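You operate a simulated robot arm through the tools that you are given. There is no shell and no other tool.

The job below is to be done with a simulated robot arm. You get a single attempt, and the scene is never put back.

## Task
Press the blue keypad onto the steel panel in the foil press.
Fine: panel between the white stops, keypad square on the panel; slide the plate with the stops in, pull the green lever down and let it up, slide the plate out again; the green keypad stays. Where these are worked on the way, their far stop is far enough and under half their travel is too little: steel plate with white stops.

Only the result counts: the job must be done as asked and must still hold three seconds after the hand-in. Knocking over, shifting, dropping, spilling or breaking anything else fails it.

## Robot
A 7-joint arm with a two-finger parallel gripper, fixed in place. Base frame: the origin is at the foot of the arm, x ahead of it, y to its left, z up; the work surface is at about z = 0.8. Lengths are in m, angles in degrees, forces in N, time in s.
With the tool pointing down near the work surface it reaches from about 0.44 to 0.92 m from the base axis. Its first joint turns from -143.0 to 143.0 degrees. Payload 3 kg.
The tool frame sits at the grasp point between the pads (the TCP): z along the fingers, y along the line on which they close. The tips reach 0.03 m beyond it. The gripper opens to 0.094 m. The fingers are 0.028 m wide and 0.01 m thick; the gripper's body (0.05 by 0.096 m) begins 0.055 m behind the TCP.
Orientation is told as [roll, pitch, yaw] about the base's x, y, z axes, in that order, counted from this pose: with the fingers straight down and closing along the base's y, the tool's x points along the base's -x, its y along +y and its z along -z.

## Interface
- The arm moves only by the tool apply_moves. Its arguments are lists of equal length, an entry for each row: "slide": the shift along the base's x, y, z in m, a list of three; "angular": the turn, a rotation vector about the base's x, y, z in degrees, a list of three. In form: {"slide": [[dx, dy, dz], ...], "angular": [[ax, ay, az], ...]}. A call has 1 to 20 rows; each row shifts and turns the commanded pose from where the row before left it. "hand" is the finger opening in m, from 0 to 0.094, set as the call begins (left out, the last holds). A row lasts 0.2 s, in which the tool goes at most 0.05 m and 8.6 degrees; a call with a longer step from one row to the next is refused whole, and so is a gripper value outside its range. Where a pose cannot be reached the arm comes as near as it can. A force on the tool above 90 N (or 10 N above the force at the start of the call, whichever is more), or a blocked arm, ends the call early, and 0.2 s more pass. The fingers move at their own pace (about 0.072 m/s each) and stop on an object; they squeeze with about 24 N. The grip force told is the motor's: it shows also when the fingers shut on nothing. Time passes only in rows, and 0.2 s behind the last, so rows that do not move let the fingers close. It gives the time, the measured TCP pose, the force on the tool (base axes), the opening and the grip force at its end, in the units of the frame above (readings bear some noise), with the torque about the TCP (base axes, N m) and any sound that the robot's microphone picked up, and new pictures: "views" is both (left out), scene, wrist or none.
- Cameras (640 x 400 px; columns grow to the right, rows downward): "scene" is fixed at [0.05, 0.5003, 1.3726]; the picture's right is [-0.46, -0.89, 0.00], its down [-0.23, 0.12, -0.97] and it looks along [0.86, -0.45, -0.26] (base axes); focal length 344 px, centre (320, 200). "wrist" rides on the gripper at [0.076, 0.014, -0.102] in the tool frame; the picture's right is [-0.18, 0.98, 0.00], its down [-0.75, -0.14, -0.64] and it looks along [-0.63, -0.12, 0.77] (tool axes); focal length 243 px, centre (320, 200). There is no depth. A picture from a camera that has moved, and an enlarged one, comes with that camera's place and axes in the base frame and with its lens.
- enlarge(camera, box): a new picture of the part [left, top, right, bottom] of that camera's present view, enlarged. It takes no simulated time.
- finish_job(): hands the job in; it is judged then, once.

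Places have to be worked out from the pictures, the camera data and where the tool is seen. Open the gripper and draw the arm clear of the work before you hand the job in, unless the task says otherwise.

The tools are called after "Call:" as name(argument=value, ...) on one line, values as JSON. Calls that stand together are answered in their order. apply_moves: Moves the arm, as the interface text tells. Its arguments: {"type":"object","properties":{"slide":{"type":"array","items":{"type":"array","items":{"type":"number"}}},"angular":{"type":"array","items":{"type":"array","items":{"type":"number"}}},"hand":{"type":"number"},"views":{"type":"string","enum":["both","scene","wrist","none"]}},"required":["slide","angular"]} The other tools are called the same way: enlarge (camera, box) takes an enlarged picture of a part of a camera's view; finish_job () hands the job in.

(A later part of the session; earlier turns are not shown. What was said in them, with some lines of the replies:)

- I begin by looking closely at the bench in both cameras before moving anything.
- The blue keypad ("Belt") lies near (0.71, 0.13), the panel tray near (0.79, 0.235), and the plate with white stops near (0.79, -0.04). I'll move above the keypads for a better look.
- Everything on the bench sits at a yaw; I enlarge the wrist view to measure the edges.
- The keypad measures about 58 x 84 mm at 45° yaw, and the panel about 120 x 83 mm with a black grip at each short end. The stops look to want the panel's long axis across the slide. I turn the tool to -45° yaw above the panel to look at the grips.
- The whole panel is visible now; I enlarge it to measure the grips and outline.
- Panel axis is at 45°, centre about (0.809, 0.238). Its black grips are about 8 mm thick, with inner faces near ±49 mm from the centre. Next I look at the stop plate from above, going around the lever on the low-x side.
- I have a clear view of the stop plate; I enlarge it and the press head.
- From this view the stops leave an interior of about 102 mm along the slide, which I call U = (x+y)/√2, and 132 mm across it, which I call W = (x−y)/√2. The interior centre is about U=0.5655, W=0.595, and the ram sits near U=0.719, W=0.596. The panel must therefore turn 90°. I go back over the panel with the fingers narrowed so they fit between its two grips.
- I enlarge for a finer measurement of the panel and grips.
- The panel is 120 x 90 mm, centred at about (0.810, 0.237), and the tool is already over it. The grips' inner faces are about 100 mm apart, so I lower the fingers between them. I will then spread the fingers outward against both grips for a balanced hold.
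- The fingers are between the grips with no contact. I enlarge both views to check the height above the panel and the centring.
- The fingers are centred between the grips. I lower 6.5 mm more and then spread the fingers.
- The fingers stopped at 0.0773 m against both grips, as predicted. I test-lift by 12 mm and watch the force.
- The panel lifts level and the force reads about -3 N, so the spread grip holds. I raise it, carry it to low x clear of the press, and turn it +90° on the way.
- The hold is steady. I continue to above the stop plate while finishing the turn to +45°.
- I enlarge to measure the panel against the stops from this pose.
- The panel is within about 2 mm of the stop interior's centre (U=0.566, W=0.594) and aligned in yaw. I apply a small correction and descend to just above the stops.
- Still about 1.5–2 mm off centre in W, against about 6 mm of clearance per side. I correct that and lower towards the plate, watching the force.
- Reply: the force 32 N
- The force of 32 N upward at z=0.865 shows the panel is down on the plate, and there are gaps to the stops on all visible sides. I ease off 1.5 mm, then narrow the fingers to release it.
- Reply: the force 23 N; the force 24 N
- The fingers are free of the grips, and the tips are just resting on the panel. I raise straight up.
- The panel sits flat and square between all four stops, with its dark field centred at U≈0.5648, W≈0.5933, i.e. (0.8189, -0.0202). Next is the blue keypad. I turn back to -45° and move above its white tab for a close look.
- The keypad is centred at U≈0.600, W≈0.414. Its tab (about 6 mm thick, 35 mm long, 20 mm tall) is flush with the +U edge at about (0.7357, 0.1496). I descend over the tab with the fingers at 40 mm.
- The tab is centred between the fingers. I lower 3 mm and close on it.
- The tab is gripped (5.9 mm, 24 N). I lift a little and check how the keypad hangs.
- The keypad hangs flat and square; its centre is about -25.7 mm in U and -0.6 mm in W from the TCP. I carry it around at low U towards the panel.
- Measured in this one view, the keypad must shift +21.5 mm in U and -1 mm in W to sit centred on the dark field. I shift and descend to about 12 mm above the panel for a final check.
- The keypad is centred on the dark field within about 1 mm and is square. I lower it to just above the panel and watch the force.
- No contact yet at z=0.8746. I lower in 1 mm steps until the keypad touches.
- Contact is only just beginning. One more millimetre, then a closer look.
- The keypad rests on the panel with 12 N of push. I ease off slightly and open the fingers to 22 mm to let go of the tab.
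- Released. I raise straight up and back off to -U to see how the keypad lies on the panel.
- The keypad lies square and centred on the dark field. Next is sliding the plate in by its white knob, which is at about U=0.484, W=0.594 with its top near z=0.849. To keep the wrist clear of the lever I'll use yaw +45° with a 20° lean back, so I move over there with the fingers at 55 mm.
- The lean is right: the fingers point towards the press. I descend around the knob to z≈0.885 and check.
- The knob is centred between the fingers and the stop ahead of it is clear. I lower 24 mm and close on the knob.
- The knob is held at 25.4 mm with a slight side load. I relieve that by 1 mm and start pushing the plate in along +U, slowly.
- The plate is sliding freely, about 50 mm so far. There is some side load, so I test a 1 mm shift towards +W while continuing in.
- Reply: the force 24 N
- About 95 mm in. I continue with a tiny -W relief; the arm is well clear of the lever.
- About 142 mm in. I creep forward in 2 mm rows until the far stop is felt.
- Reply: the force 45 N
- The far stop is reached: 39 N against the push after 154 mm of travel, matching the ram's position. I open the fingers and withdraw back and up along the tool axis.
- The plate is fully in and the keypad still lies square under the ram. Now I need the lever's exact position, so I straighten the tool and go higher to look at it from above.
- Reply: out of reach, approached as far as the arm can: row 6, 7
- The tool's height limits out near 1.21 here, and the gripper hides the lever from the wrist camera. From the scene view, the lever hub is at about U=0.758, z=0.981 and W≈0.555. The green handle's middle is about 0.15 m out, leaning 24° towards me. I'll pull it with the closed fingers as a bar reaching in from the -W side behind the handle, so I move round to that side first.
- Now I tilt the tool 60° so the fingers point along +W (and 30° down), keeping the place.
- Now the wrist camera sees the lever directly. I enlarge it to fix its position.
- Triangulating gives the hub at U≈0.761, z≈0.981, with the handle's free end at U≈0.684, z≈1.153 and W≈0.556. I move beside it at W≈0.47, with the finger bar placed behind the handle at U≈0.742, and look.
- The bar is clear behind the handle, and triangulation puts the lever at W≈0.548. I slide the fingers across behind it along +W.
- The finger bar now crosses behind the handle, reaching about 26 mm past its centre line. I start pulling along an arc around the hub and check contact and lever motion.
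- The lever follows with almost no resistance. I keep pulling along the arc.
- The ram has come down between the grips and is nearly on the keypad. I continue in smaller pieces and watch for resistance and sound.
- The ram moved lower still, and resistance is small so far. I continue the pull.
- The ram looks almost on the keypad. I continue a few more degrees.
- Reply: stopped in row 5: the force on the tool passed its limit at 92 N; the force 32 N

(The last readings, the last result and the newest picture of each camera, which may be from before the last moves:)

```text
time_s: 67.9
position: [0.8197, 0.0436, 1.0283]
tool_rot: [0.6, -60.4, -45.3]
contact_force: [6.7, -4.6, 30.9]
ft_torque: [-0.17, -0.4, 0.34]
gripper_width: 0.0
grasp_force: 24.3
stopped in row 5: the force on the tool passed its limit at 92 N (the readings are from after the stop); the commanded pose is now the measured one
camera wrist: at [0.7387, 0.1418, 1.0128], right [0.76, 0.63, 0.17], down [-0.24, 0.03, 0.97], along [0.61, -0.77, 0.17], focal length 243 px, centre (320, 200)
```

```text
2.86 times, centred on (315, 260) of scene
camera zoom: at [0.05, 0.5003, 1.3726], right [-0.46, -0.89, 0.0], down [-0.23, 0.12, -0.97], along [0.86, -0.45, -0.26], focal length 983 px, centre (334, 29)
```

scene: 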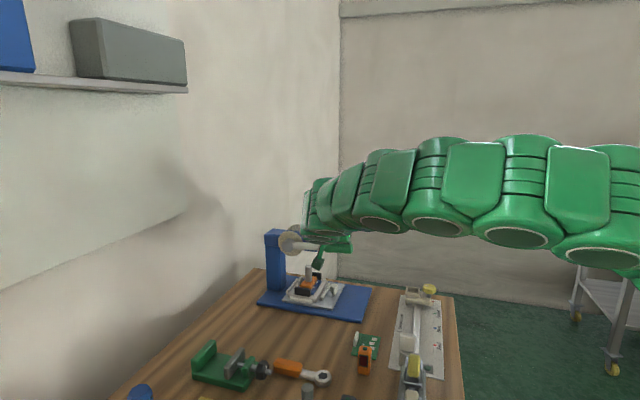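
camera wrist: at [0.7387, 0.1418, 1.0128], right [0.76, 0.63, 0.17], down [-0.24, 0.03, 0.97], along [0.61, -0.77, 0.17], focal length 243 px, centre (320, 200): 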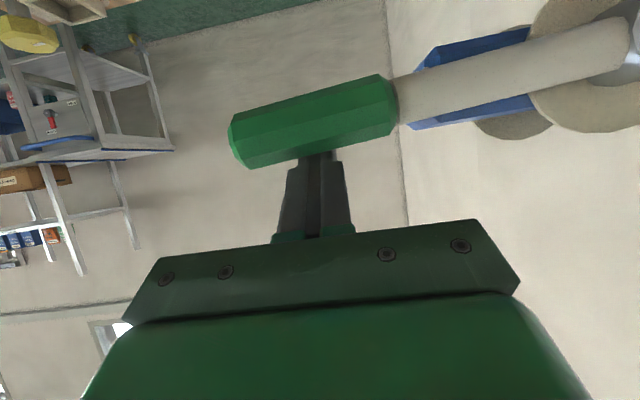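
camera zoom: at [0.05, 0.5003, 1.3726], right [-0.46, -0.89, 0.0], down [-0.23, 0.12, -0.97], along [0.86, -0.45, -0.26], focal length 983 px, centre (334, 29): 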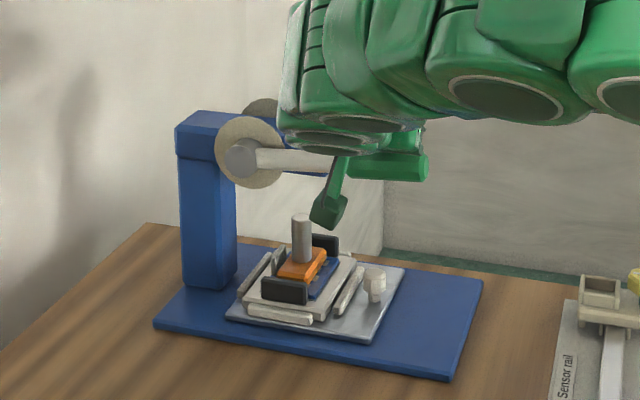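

The lever has come to a firm end, at over 90 N, with the ram pressed on the keypad. I hold a moment, then let it up along the same arc and see whether it follows on its own.

Call:
apply_moves(slide=[[0, 0, 0], [0, 0, 0], [0, 0, 0], [0.00332, 0.00332, 0.0148], [0.00332, 0.00332, 0.0101], [0.00382, 0.00382, 0.0097], [0.00424, 0.00424, 0.0093], [0.00474, 0.00474, 0.0089], [0, 0, 0]], angular=[[0, 0, 0], [0, 0, 0], [0, 0, 0], [0, 0, 0], [0, 0, 0], [0, 0, 0], [0, 0, 0], [0, 0, 0], [0, 0, 0]])

Call:
enlarge(camera="scene", box=[250, 190, 380, 330])

```text
time_s: 69.9
position: [0.8375, 0.0605, 1.0791]
tool_rot: [0.6, -60.3, -45.1]
contact_force: [0.1, 0.5, 0.2]
ft_torque: [0.0, -0.01, -0.02]
gripper_width: 0.0001
grasp_force: 24.0
camera wrist: at [0.7579, 0.1612, 1.0635], right [0.76, 0.63, 0.16], down [-0.23, 0.03, 0.97], along [0.61, -0.77, 0.17], focal length 243 px, centre (320, 200)
```

scene: 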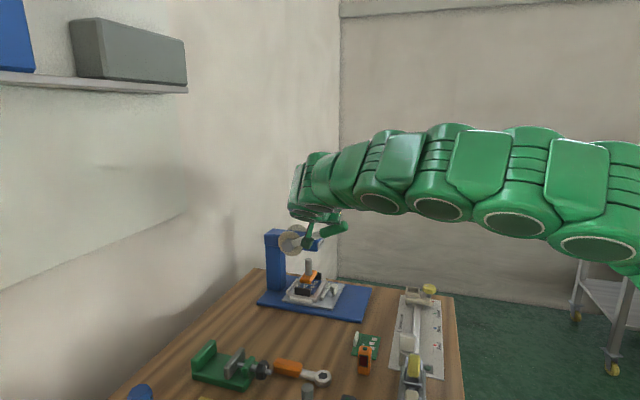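
wrist: 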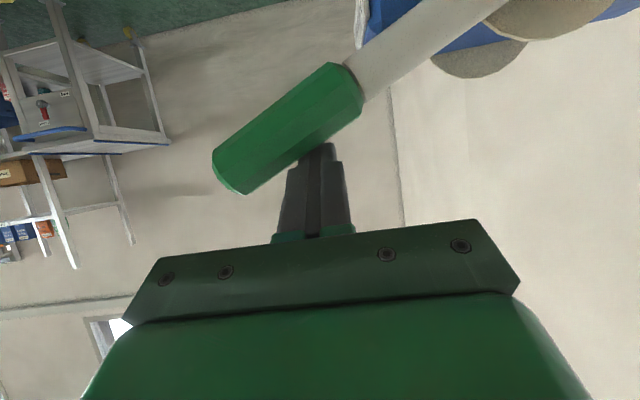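

```text
2.86 times, centred on (315, 260) of scene
camera zoom: at [0.05, 0.5003, 1.3726], right [-0.46, -0.89, 0.0], down [-0.23, 0.12, -0.97], along [0.86, -0.45, -0.26], focal length 983 px, centre (334, 29)
```

zoom: 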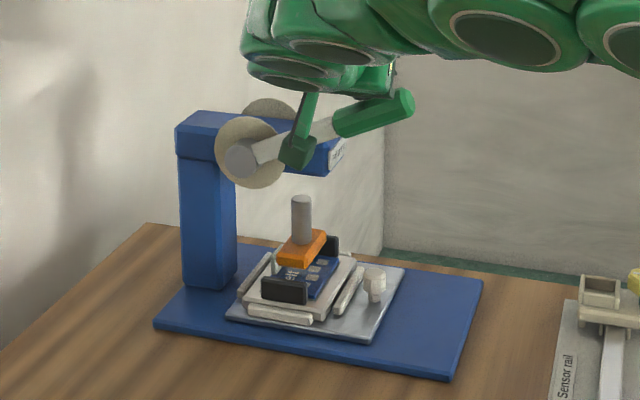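

The lever rises on its own with the bar. I follow the arc all the way back up so it is let up gently.

Call:
apply_moves(slide=[[0.00516, 0.00516, 0.0083], [0.00559, 0.00559, 0.0079], [0.00587, 0.00587, 0.0073], [0.00629, 0.00629, 0.0067], [0.00658, 0.00658, 0.006], [0.00686, 0.00686, 0.0054], [0.00714, 0.00714, 0.0047], [0.00728, 0.00728, 0.0039], [0.00757, 0.00757, 0.0033], [0.00764, 0.00764, 0.0025], [0.00735, 0.00735, 0.0016], [0, 0, 0]], angular=[[0, 0, 0], [0, 0, 0], [0, 0, 0], [0, 0, 0], [0, 0, 0], [0, 0, 0], [0, 0, 0], [0, 0, 0], [0, 0, 0], [0, 0, 0], [0, 0, 0], [0, 0, 0]])

Call:
enlarge(camera="scene", box=[250, 190, 380, 330])

```text
time_s: 72.5
position: [0.9116, 0.1358, 1.1368]
tool_rot: [0.5, -60.3, -45.2]
contact_force: [0.3, 0.0, -0.1]
ft_torque: [0.02, 0.0, 0.02]
gripper_width: 0.0001
grasp_force: 24.7
camera wrist: at [0.831, 0.2349, 1.1211], right [0.76, 0.63, 0.16], down [-0.23, 0.03, 0.97], along [0.61, -0.77, 0.17], focal length 243 px, centre (320, 200)
```

scene: 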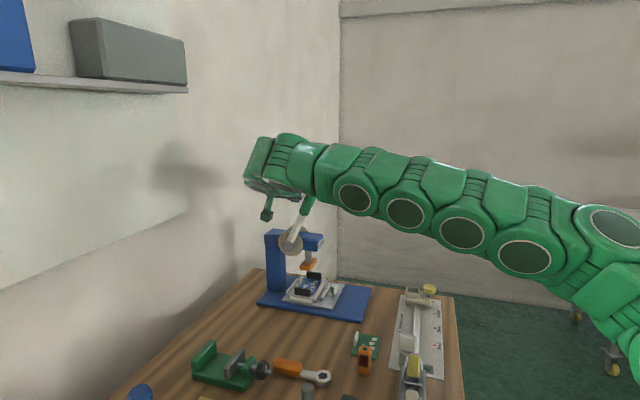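
wrist: 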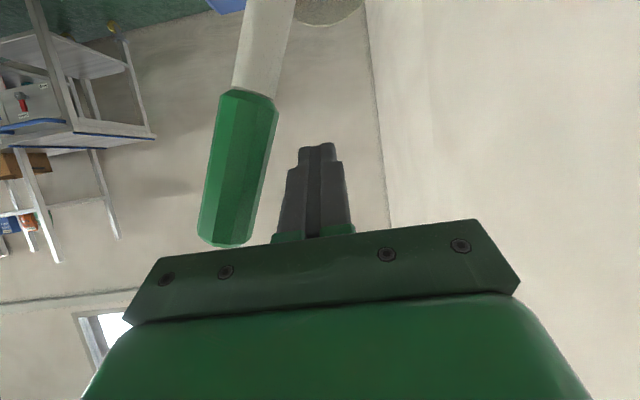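

```text
2.86 times, centred on (315, 260) of scene
camera zoom: at [0.05, 0.5003, 1.3726], right [-0.46, -0.89, 0.0], down [-0.23, 0.12, -0.97], along [0.86, -0.45, -0.26], focal length 983 px, centre (334, 29)
```

zoom: 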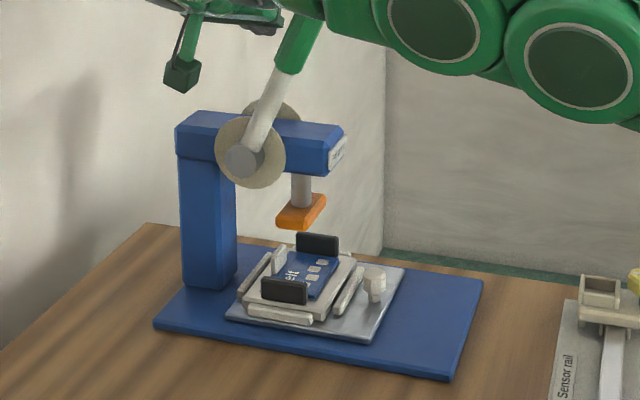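

The lever is back up and the keypad is still in place. I draw the fingers out along -W, move away, and straighten the tool.

Call:
apply_moves(slide=[[-0.0149, 0.0149, 0], [-0.0149, 0.0149, 0], [-0.0149, 0.0149, 0], [-0.0149, 0.0149, 0], [-0.03, -0.0032, 0], [-0.03, -0.0032, 0], [-0.03, -0.0032, 0], [-0.03, -0.0032, 0], [-0.03, -0.0032, 0], [-0.03, -0.0032, 0], [0, 0, 0]], angular=[[0, 0, 0], [0, 0, 0], [0, 0, 0], [0, 0, 0], [0, 0, 0], [0, 0, 0], [0, 0, 0], [0, 0, 0], [0, 0, 0], [0, 0, 0], [0, 0, 0]], views="scene")

Call:
apply_moves(slide=[[0, 0, 0], [0, 0, 0], [0, 0, 0], [0, 0, 0], [0, 0, 0], [0, 0, 0], [0, 0, 0], [0, 0, 0]], angular=[[6.06, 6.06, 0], [6.06, 6.06, 0], [6.06, 6.06, 0], [6.06, 6.06, 0], [6.06, 6.06, 0], [6.06, 6.06, 0], [6.06, 6.06, 0], [0, 0, 0]], hand=0.055)

```text
time_s: 74.9
position: [0.6718, 0.1756, 1.1374]
tool_rot: [0.4, -60.3, -45.1]
contact_force: [0.1, 0.6, 0.3]
ft_torque: [0.02, 0.0, 0.0]
gripper_width: 0.0
grasp_force: 24.5
```

scene: 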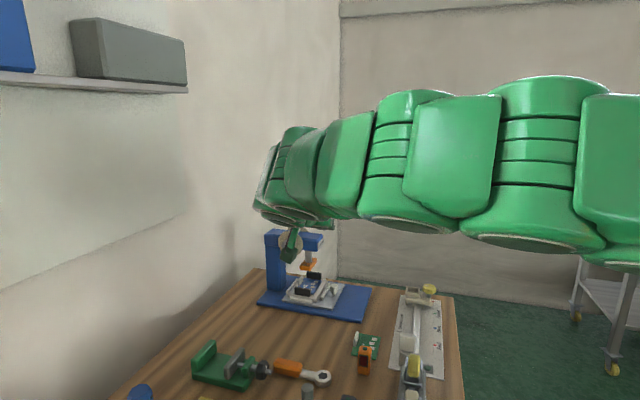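

```text
time_s: 76.7
position: [0.6717, 0.1762, 1.1376]
tool_rot: [0.4, -0.3, -45.0]
contact_force: [0.2, -0.8, 0.8]
ft_torque: [0.03, 0.02, 0.01]
gripper_width: 0.0551
grasp_force: 0.0
camera wrist: at [0.6269, 0.24, 1.2389], right [0.83, 0.56, 0.01], down [0.43, -0.63, 0.64], along [0.37, -0.53, -0.76], focal length 243 px, centre (320, 200)
```

scene: 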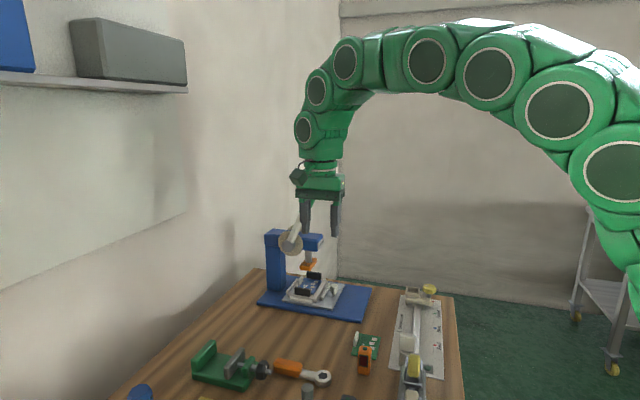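
wrist: 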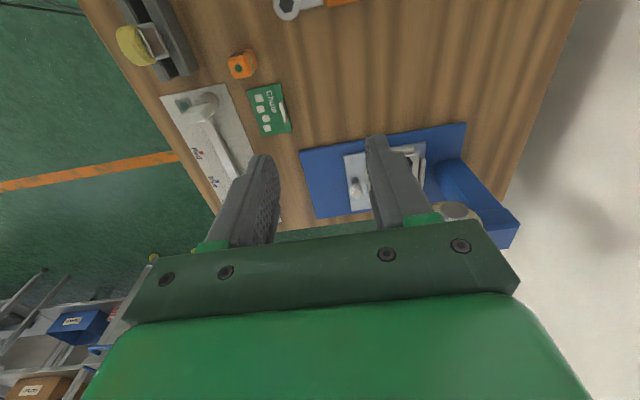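

Straight again. I go round at low U back to the knob side, turning to +45° and then leaning 20°.

Call:
apply_moves(slide=[[0.0071, -0.0212, -0.004], [0.0071, -0.0212, -0.004], [0.0071, -0.0212, -0.004], [0.0071, -0.0212, -0.004], [0.0071, -0.0212, -0.004], [0.0071, -0.0212, -0.004], [0.0071, -0.0212, -0.004], [0.0071, -0.0212, -0.004], [0.0071, -0.0212, -0.004], [0.0071, -0.0212, -0.004], [0.0071, -0.0212, -0.004], [0.0071, -0.0212, -0.004], [0, 0, -0.03], [0, 0, -0.03], [0, 0, -0.03], [0, 0, 0]], angular=[[0, 0, 7.5], [0, 0, 7.5], [0, 0, 7.5], [0, 0, 7.5], [0, 0, 7.5], [0, 0, 7.5], [0, 0, 7.5], [0, 0, 7.5], [0, 0, 7.5], [0, 0, 7.5], [0, 0, 7.5], [0, 0, 7.5], [4.714, -4.714, 0], [4.714, -4.714, 0], [4.714, -4.714, 0], [0, 0, 0]])

Call:
enlarge(camera="wrist", box=[200, 0, 440, 200])

```text
time_s: 80.1
position: [0.7567, -0.0791, 0.997]
tool_rot: [0.3, -20.4, 45.0]
contact_force: [-0.4, 0.0, 0.0]
ft_torque: [0.01, 0.0, -0.01]
gripper_width: 0.0551
grasp_force: 0.0
camera wrist: at [0.6711, -0.1452, 1.0674], right [-0.57, 0.82, 0.07], down [0.44, 0.24, 0.86], along [0.69, 0.53, -0.5], focal length 243 px, centre (320, 200)
```

scene: 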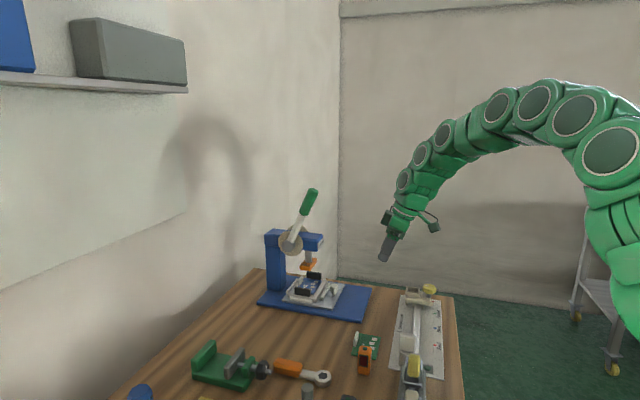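
wrist: 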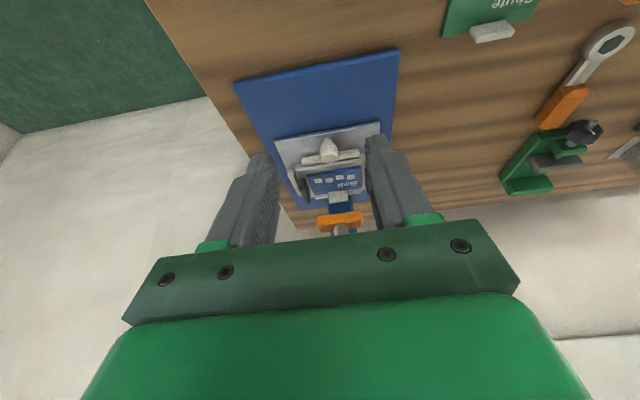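

```text
2.00 times, centred on (320, 100) of wrist
camera zoom: at [0.6711, -0.1452, 1.0674], right [-0.57, 0.82, 0.07], down [0.44, 0.24, 0.86], along [0.69, 0.53, -0.5], focal length 485 px, centre (320, 400)
```

zoom: 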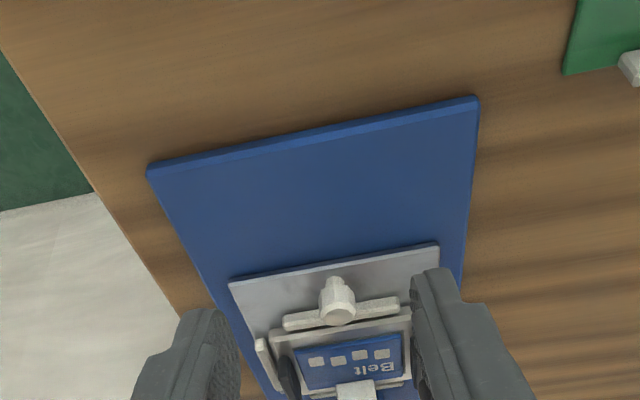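

I retrace the withdrawal path towards the knob, stopping at z≈0.893 to check.

Call:
apply_moves(slide=[[0.0267, 0.0236, -0.007], [0.0266, 0.0235, -0.007], [0.02, 0.02, -0.03], [0.02, 0.02, -0.03], [0.0095, 0.0095, -0.03], [0, 0, 0]], angular=[[0, 0, 0], [0, 0, 0], [0, 0, 0], [0, 0, 0], [0, 0, 0], [0, 0, 0]])

Call:
enlarge(camera="wrist", box=[200, 50, 440, 240])

Call:
enlarge(camera="scene", box=[260, 190, 390, 330])

```text
time_s: 81.5
position: [0.8601, 0.0176, 0.8936]
tool_rot: [0.3, -20.3, 44.9]
contact_force: [-0.5, -0.2, 0.6]
ft_torque: [0.0, -0.03, 0.0]
gripper_width: 0.0552
grasp_force: 0.0
camera wrist: at [0.7736, -0.0482, 0.9635], right [-0.57, 0.82, 0.07], down [0.45, 0.24, 0.86], along [0.69, 0.53, -0.5], focal length 243 px, centre (320, 200)
```

scene: 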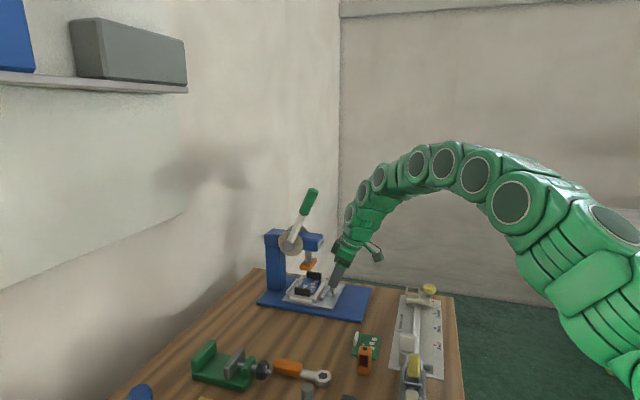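
wrist: 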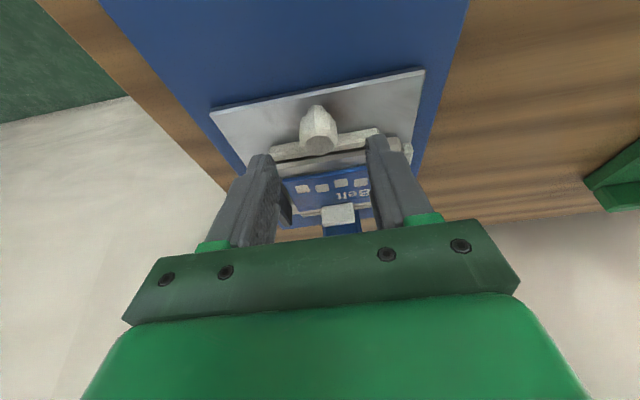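

```text
2.11 times, centred on (320, 145) of wrist
camera zoom: at [0.7736, -0.0482, 0.9635], right [-0.57, 0.82, 0.07], down [0.45, 0.24, 0.86], along [0.69, 0.53, -0.5], focal length 511 px, centre (320, 316)
```

zoom: 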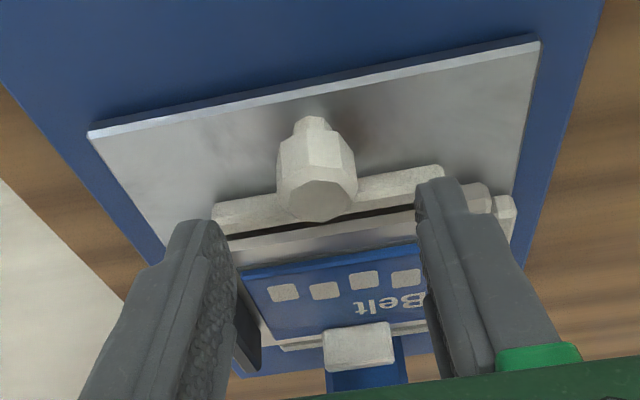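

```text
2.86 times, centred on (325, 260) of scene
camera zoom: at [0.05, 0.5003, 1.3726], right [-0.46, -0.89, 0.0], down [-0.23, 0.12, -0.97], along [0.86, -0.45, -0.26], focal length 983 px, centre (306, 29)
```

zoom: 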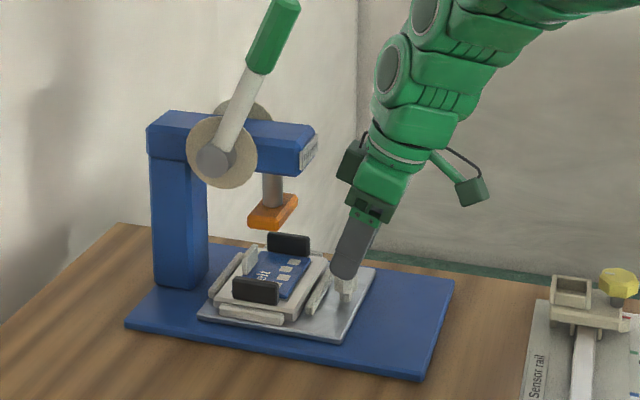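

The knob is between the fingers. I descend to grasp height and close on it.

Call:
apply_moves(slide=[[0.002, 0.002, -0.01], [0.002, 0.002, -0.01], [0.0015, 0.0015, -0.011], [0, 0, 0]], angular=[[0, 0, 0], [0, 0, 0], [0, 0, 0], [0, 0, 0]], views="none")

Call:
apply_moves(slide=[[0, 0, 0], [0, 0, 0], [0, 0, 0], [0, 0, 0]], angular=[[0, 0, 0], [0, 0, 0], [0, 0, 0], [0, 0, 0]], hand=0.0)

```text
time_s: 82.5
position: [0.866, 0.024, 0.8622]
tool_rot: [0.4, -20.3, 44.9]
contact_force: [0.2, 0.4, -0.1]
ft_torque: [0.03, -0.04, -0.02]
gripper_width: 0.0549
grasp_force: 0.1
```

```text
time_s: 83.5
position: [0.866, 0.024, 0.8632]
tool_rot: [0.3, -20.3, 45.0]
contact_force: [-2.6, 2.0, -0.6]
ft_torque: [-0.44, -0.34, 0.08]
gripper_width: 0.0254
grasp_force: 45.1
camera wrist: at [0.7791, -0.0427, 0.9323], right [-0.57, 0.82, 0.07], down [0.45, 0.24, 0.86], along [0.69, 0.53, -0.5], focal length 243 px, centre (320, 200)
```

scene: 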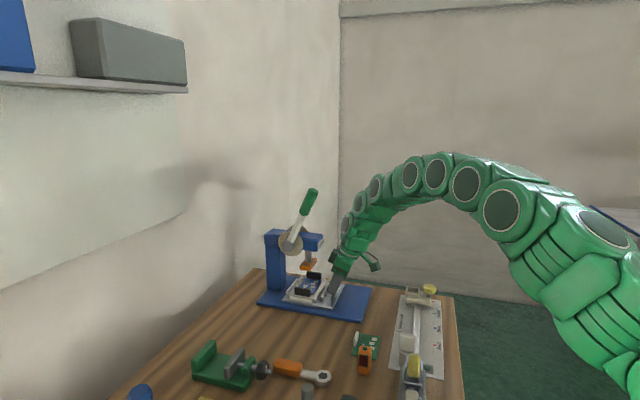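
wrist: 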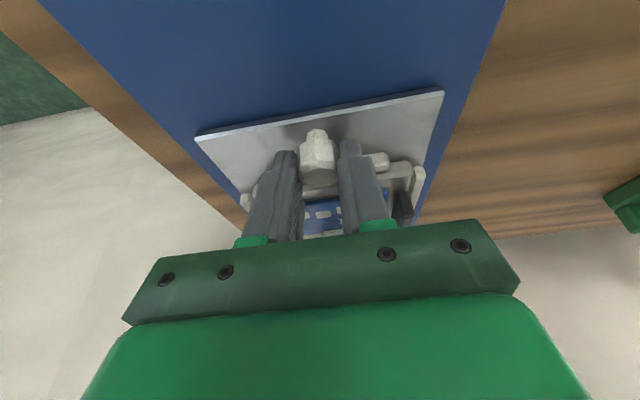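

The knob is gripped again. I slide the plate out along -U, slowly.

Call:
apply_moves(slide=[[-0.0025, -0.0025, 0], [-0.005, -0.005, 0], [-0.007, -0.007, 0], [-0.007, -0.007, 0], [-0.007, -0.007, 0], [-0.007, -0.007, 0], [-0.007, -0.007, 0], [-0.007, -0.007, 0], [0, 0, 0]], angular=[[0, 0, 0], [0, 0, 0], [0, 0, 0], [0, 0, 0], [0, 0, 0], [0, 0, 0], [0, 0, 0], [0, 0, 0], [0, 0, 0]])

Call:
enlarge(camera="scene", box=[270, 190, 400, 330])

```text
time_s: 85.5
position: [0.8155, -0.0258, 0.8619]
tool_rot: [0.3, -20.2, 44.9]
contact_force: [-7.1, 6.9, -19.1]
ft_torque: [-0.06, -0.52, -0.03]
gripper_width: 0.0256
grasp_force: 45.3
camera wrist: at [0.7297, -0.092, 0.9325], right [-0.57, 0.82, 0.07], down [0.45, 0.24, 0.86], along [0.69, 0.53, -0.5], focal length 243 px, centre (320, 200)
```

scene: 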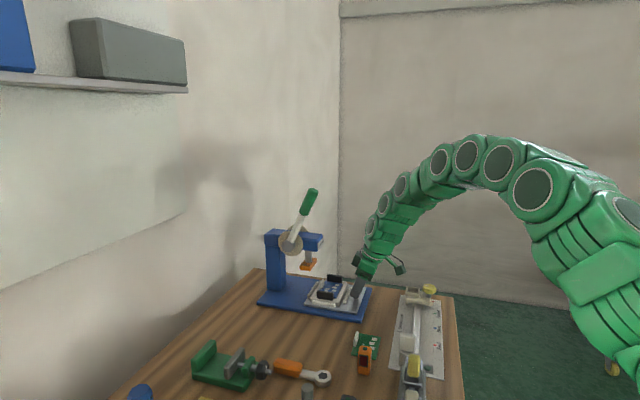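
wrist: 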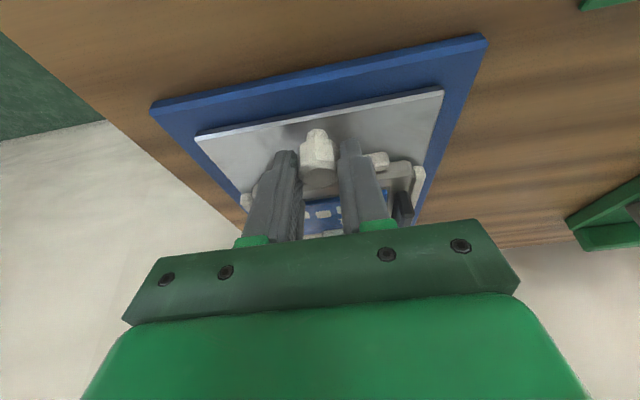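

```text
2.86 times, centred on (335, 260) of scene
camera zoom: at [0.05, 0.5003, 1.3726], right [-0.46, -0.89, 0.0], down [-0.23, 0.12, -0.97], along [0.86, -0.45, -0.26], focal length 983 px, centre (277, 29)
```

zoom: 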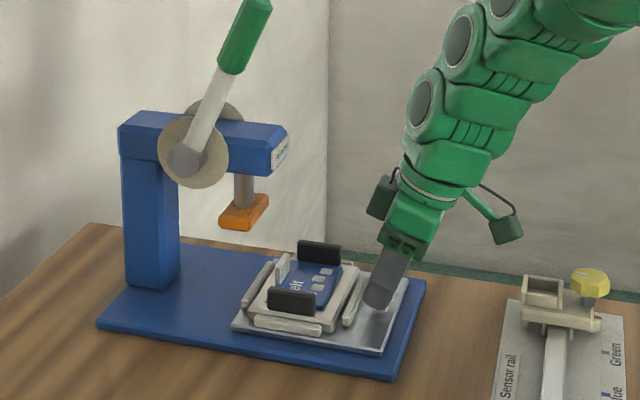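

About 70 mm out. There is a slight upward pull on the knob, so I relieve 1 mm downward and continue out.

Call:
apply_moves(slide=[[-0.0003, 0.0003, -0.001], [-0.004, -0.004, 0], [-0.007, -0.007, 0], [-0.007, -0.007, 0], [-0.007, -0.007, 0], [-0.007, -0.007, 0], [-0.007, -0.007, 0], [-0.007, -0.007, 0], [-0.005, -0.005, 0], [0, 0, 0]], angular=[[0, 0, 0], [0, 0, 0], [0, 0, 0], [0, 0, 0], [0, 0, 0], [0, 0, 0], [0, 0, 0], [0, 0, 0], [0, 0, 0], [0, 0, 0]])

Call:
enlarge(camera="scene", box=[290, 200, 420, 330])

```text
time_s: 87.7
position: [0.7649, -0.0763, 0.8629]
tool_rot: [0.2, -20.3, 44.9]
contact_force: [-0.8, 1.6, -9.0]
ft_torque: [-0.38, -0.53, 0.03]
gripper_width: 0.0254
grasp_force: 44.7
camera wrist: at [0.6791, -0.1425, 0.9325], right [-0.57, 0.82, 0.07], down [0.44, 0.24, 0.86], along [0.69, 0.53, -0.5], focal length 243 px, centre (320, 200)
```

scene: 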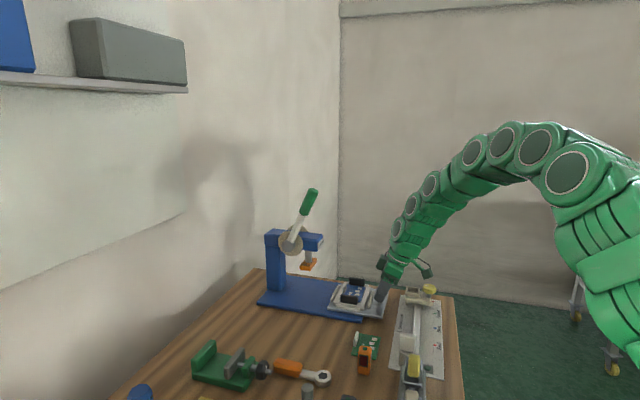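
wrist: 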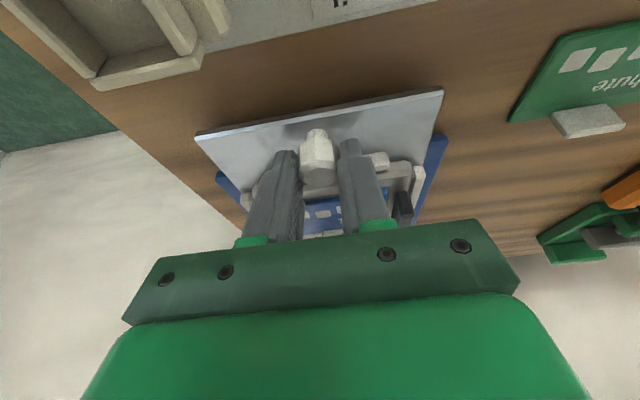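

```text
3.08 times, centred on (355, 265) of scene
camera zoom: at [0.05, 0.5003, 1.3726], right [-0.46, -0.89, 0.0], down [-0.23, 0.12, -0.97], along [0.86, -0.45, -0.26], focal length 1058 px, centre (212, 0)
```

zoom: 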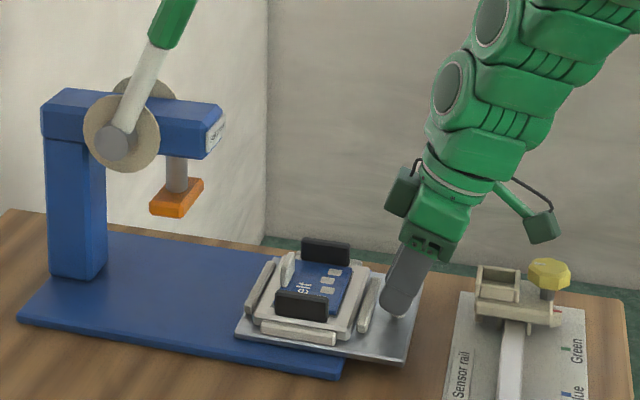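

Nearly out. I creep the last centimetre until the outer stop is felt.

Call:
apply_moves(slide=[[-0.0015, -0.0015, 0], [-0.0015, -0.0015, 0], [-0.0015, -0.0015, 0], [-0.0015, -0.0015, 0], [0, 0, 0]], angular=[[0, 0, 0], [0, 0, 0], [0, 0, 0], [0, 0, 0], [0, 0, 0]], views="none")

Call:
apply_moves(slide=[[-0.001, -0.001, 0], [-0.001, -0.001, 0], [-0.001, -0.001, 0], [0, 0, 0]], angular=[[0, 0, 0], [0, 0, 0], [0, 0, 0], [0, 0, 0]])

```text
time_s: 88.9
position: [0.7593, -0.0814, 0.8627]
tool_rot: [0.4, -20.3, 44.9]
contact_force: [-1.9, 1.6, -7.1]
ft_torque: [-0.16, -0.59, 0.02]
gripper_width: 0.0255
grasp_force: 45.5
```

```text
time_s: 89.9
position: [0.7554, -0.0846, 0.8643]
tool_rot: [0.2, -20.3, 45.0]
contact_force: [27.1, 27.5, 7.2]
ft_torque: [0.31, -1.07, 0.01]
gripper_width: 0.0256
grasp_force: 45.0
camera wrist: at [0.6705, -0.151, 0.9329], right [-0.57, 0.82, 0.07], down [0.44, 0.24, 0.86], along [0.69, 0.53, -0.5], focal length 243 px, centre (320, 200)
```

scene: 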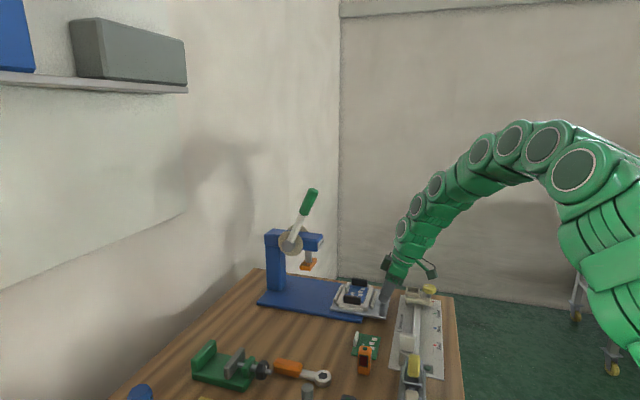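
wrist: 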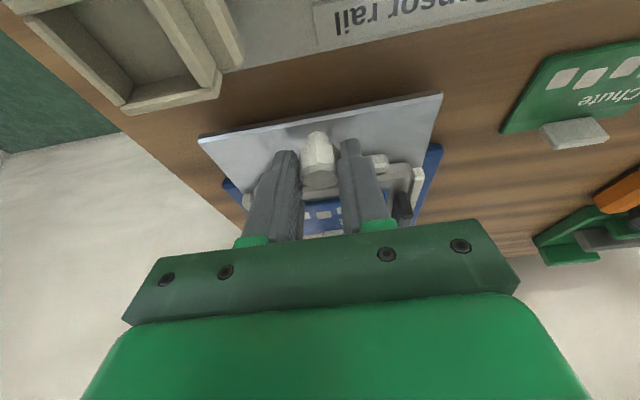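

The outer stop is reached, with 39 N resisting. I open the fingers and withdraw up and back.

Call:
apply_moves(slide=[[0, 0, 0], [0, 0, 0], [0, 0, 0]], angular=[[0, 0, 0], [0, 0, 0], [0, 0, 0]], hand=0.055, views="none")

Call:
apply_moves(slide=[[-0.0025, -0.0025, 0.01], [-0.005, -0.005, 0.02], [-0.006, -0.006, 0.03], [-0.006, -0.006, 0.035], [-0.006, -0.006, 0.035], [0, 0, 0]], angular=[[0, 0, 0], [0, 0, 0], [0, 0, 0], [-4.714, 4.714, 0], [-4.714, 4.714, 0], [-4.714, 4.714, 0]])

Call:
enlarge(camera="scene", box=[320, 250, 400, 330])

Call:
enlarge(camera="wrist", box=[200, 0, 440, 180])

```text
time_s: 90.7
position: [0.7557, -0.0855, 0.8621]
tool_rot: [0.5, -20.4, 44.9]
contact_force: [-0.2, 0.4, 0.3]
ft_torque: [-0.02, 0.01, 0.0]
gripper_width: 0.0548
grasp_force: 0.1
```

```text
time_s: 92.1
position: [0.7299, -0.1102, 0.9927]
tool_rot: [0.3, -0.3, 44.9]
contact_force: [-0.5, -0.3, 0.2]
ft_torque: [-0.01, -0.04, 0.0]
gripper_width: 0.0551
grasp_force: 0.1
camera wrist: at [0.6658, -0.1553, 1.0953], right [-0.56, 0.83, 0.01], down [0.63, 0.43, 0.65], along [0.53, 0.37, -0.76], focal length 243 px, centre (320, 200)
```

scene: 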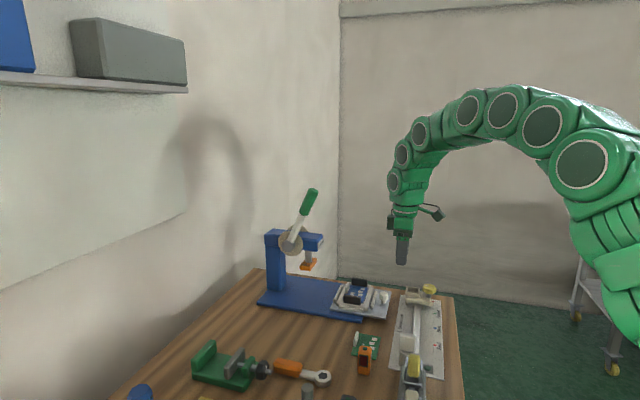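
wrist: 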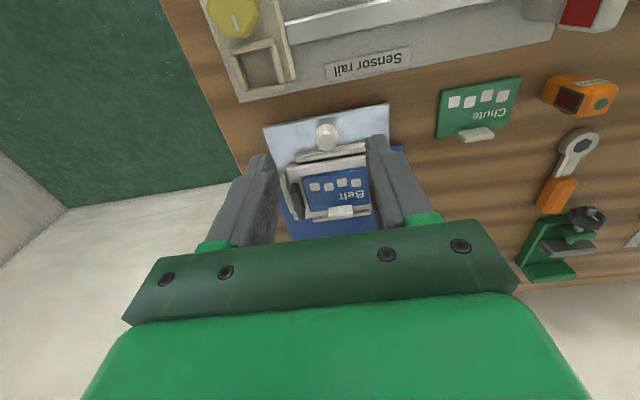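

```text
5.00 times, centred on (360, 290) of scene
camera zoom: at [0.05, 0.5003, 1.3726], right [-0.46, -0.89, 0.0], down [-0.23, 0.12, -0.97], along [0.86, -0.45, -0.26], focal length 1720 px, centre (120, -250)
```

zoom: 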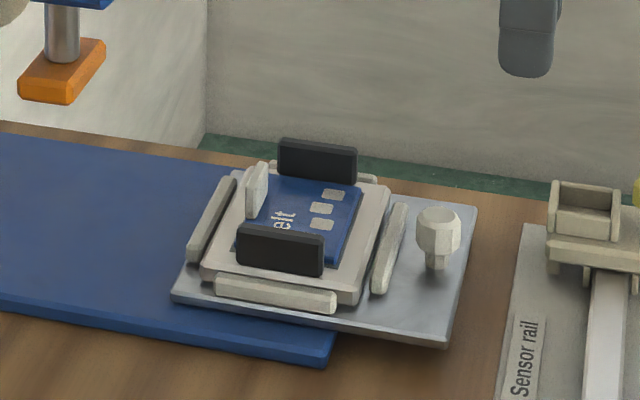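

```text
2.22 times, centred on (320, 90) of wrist
camera zoom: at [0.6658, -0.1553, 1.0953], right [-0.56, 0.83, 0.01], down [0.63, 0.43, 0.65], along [0.53, 0.37, -0.76], focal length 539 px, centre (320, 444)
```

zoom: 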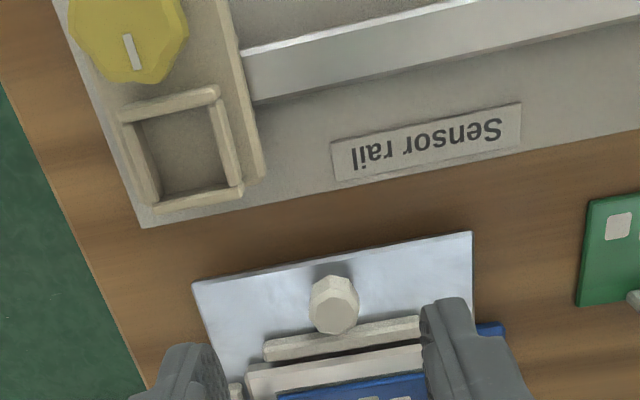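

The plate is back out, and the panel and keypad look undisturbed. I rise for a top view to verify squareness.

Call:
apply_moves(slide=[[0, 0, 0.035], [0.018, 0.018, 0.03], [0.018, 0.018, 0.03], [0.014, 0.014, 0], [0, 0, 0]], angular=[[0, 0, 0], [0, 0, 0], [0, 0, 0], [0, 0, 0], [0, 0, 0]])

Call:
enlarge(camera="wrist", box=[230, 10, 410, 160])

Call:
enlarge(camera="scene", box=[220, 180, 460, 400])

```text
time_s: 93.3
position: [0.7816, -0.0607, 1.0877]
tool_rot: [0.3, -0.4, 44.9]
contact_force: [-0.5, -0.4, -0.9]
ft_torque: [-0.02, 0.01, 0.0]
gripper_width: 0.0548
grasp_force: 0.1
camera wrist: at [0.7163, -0.1055, 1.1897], right [-0.56, 0.83, 0.01], down [0.63, 0.43, 0.65], along [0.53, 0.37, -0.76], focal length 243 px, centre (320, 200)
```

scene: 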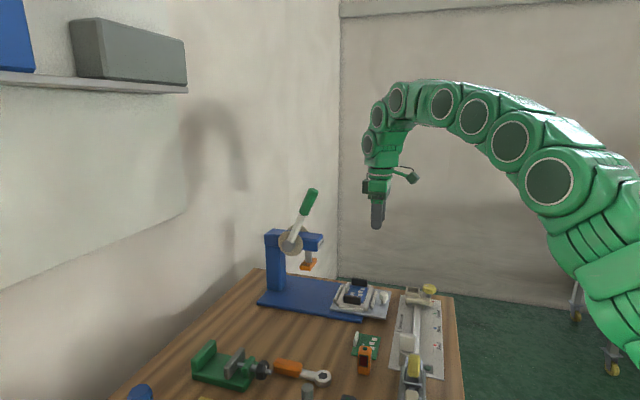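
wrist: 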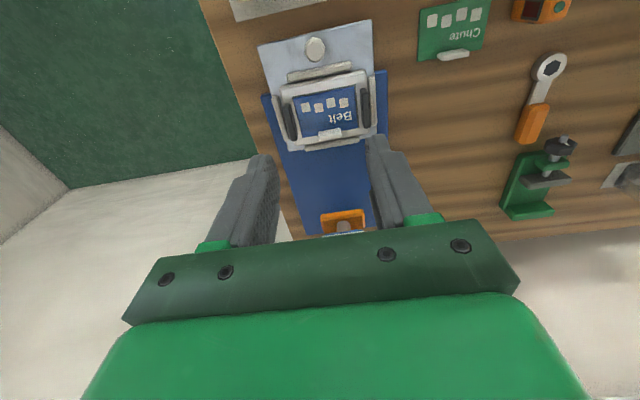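

```text
2.67 times, centred on (320, 85) of wrist
camera zoom: at [0.7163, -0.1055, 1.1897], right [-0.56, 0.83, 0.01], down [0.63, 0.43, 0.65], along [0.53, 0.37, -0.76], focal length 647 px, centre (320, 507)
```

zoom: 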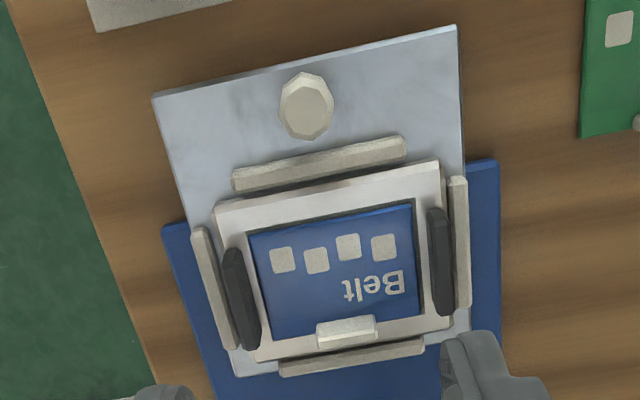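

```text
1.82 times, centred on (340, 290) of scene
camera zoom: at [0.05, 0.5003, 1.3726], right [-0.46, -0.89, 0.0], down [-0.23, 0.12, -0.97], along [0.86, -0.45, -0.26], focal length 625 px, centre (284, 36)
```

zoom: 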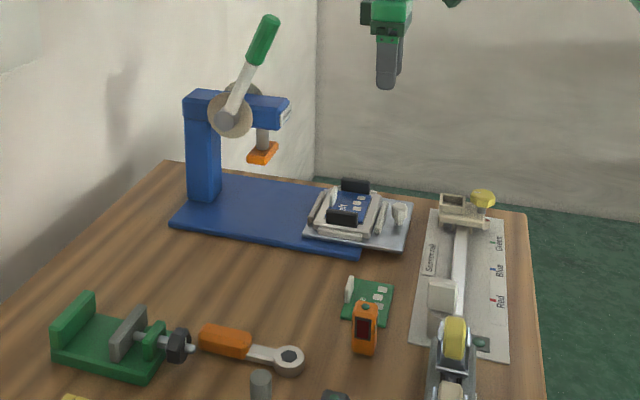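

The keypad is square on the panel, the panel is between the stops, the plate is out, the lever is up, and the green keypad and other items are untouched. I open the gripper and draw the arm well clear.

Call:
apply_moves(slide=[[-0.0336, -0.0066, 0.0185], [-0.0336, -0.0066, 0.0185], [-0.0336, -0.0066, 0.0185], [-0.0336, -0.0066, 0.0185], [-0.0336, -0.0066, 0.0185], [-0.0336, -0.0066, 0.0185], [0, 0, 0], [0, 0, 0]], angular=[[0, 0, -7.5], [0, 0, -7.5], [0, 0, -7.5], [0, 0, -7.5], [0, 0, -7.5], [0, 0, -7.5], [0, 0, 0], [0, 0, 0]], hand=0.094)

Call:
enlarge(camera="scene", box=[220, 180, 460, 400])

Call:
enlarge(camera="scene", box=[320, 260, 400, 330])

```text
time_s: 95.1
position: [0.5793, -0.0997, 1.1982]
tool_rot: [0.4, -0.3, -0.1]
contact_force: [0.1, -0.2, -0.5]
ft_torque: [-0.02, -0.03, 0.04]
gripper_width: 0.0938
grasp_force: 0.2
camera wrist: at [0.5008, -0.0869, 1.3006], right [0.19, 0.98, 0.01], down [0.75, -0.15, 0.65], along [0.64, -0.11, -0.76], focal length 243 px, centre (320, 200)
```

scene: 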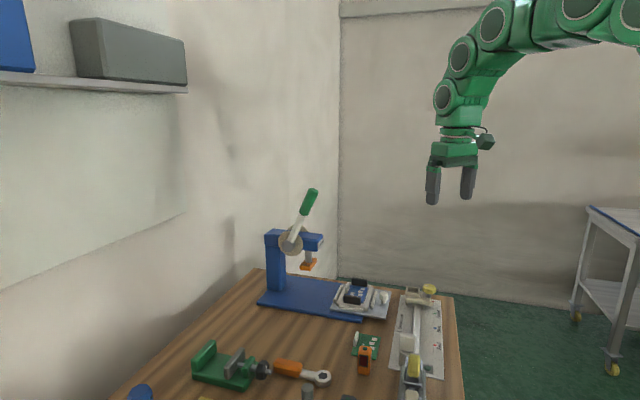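
wrist: 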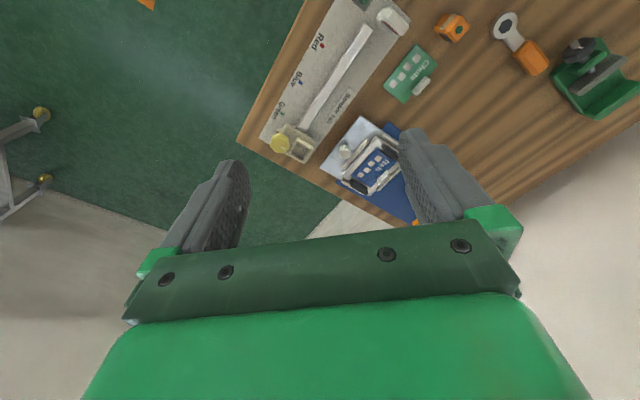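

```text
1.82 times, centred on (340, 290) of scene
camera zoom: at [0.05, 0.5003, 1.3726], right [-0.46, -0.89, 0.0], down [-0.23, 0.12, -0.97], along [0.86, -0.45, -0.26], focal length 625 px, centre (284, 36)
```

zoom: 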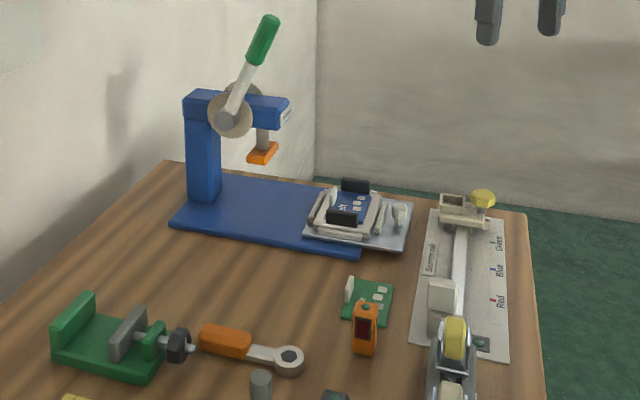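

```text
5.71 times, centred on (360, 295) of scene
camera zoom: at [0.05, 0.5003, 1.3726], right [-0.46, -0.89, 0.0], down [-0.23, 0.12, -0.97], along [0.86, -0.45, -0.26], focal length 1966 px, centre (91, -343)
```

zoom: 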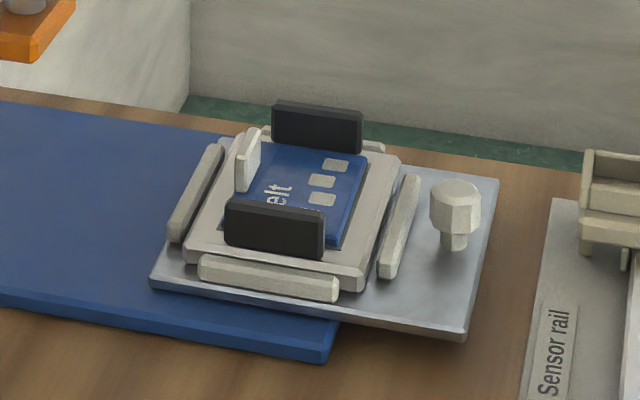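

The pictures show the finished state: keypad pressed square on the panel, plate out, lever up, green keypad unmoved, and the arm clear with the gripper open. I hand in the job.

Call:
finish_job()

```text
The job is handed in.
```

I pressed the blue keypad onto the steel panel in the foil press and handed the job in. The hand-in gave no result back, so I can't say whether it was judged as done.

- **Panel:** I turned it 90° so its long side runs across the plate's slide. It sits flat between the four white stops.
- **Keypad:** it lies square on the panel's dark field, with about 2–3 mm of margin on each side. It did not shift during the pressing or the slides.
- **Plate:** it went in to its far stop, about 154 mm of travel, and came back out to its outer stop.
- **Lever:** I pulled it down until it came to a firm end at over 90 N. The ram was down on the keypad by then. I then let the lever up, and it rose on its own to its starting position.
- **Rest of the bench:** the green keypad and the other items look untouched in the final pictures. The arm is clear with the gripper open.

No sound was picked up at the press, and I did not test the bond by pulling on the keypad. That it is pressed on rests on the lever's firm end, the ram's position in the pictures, and the keypad staying put when the plate slid out.
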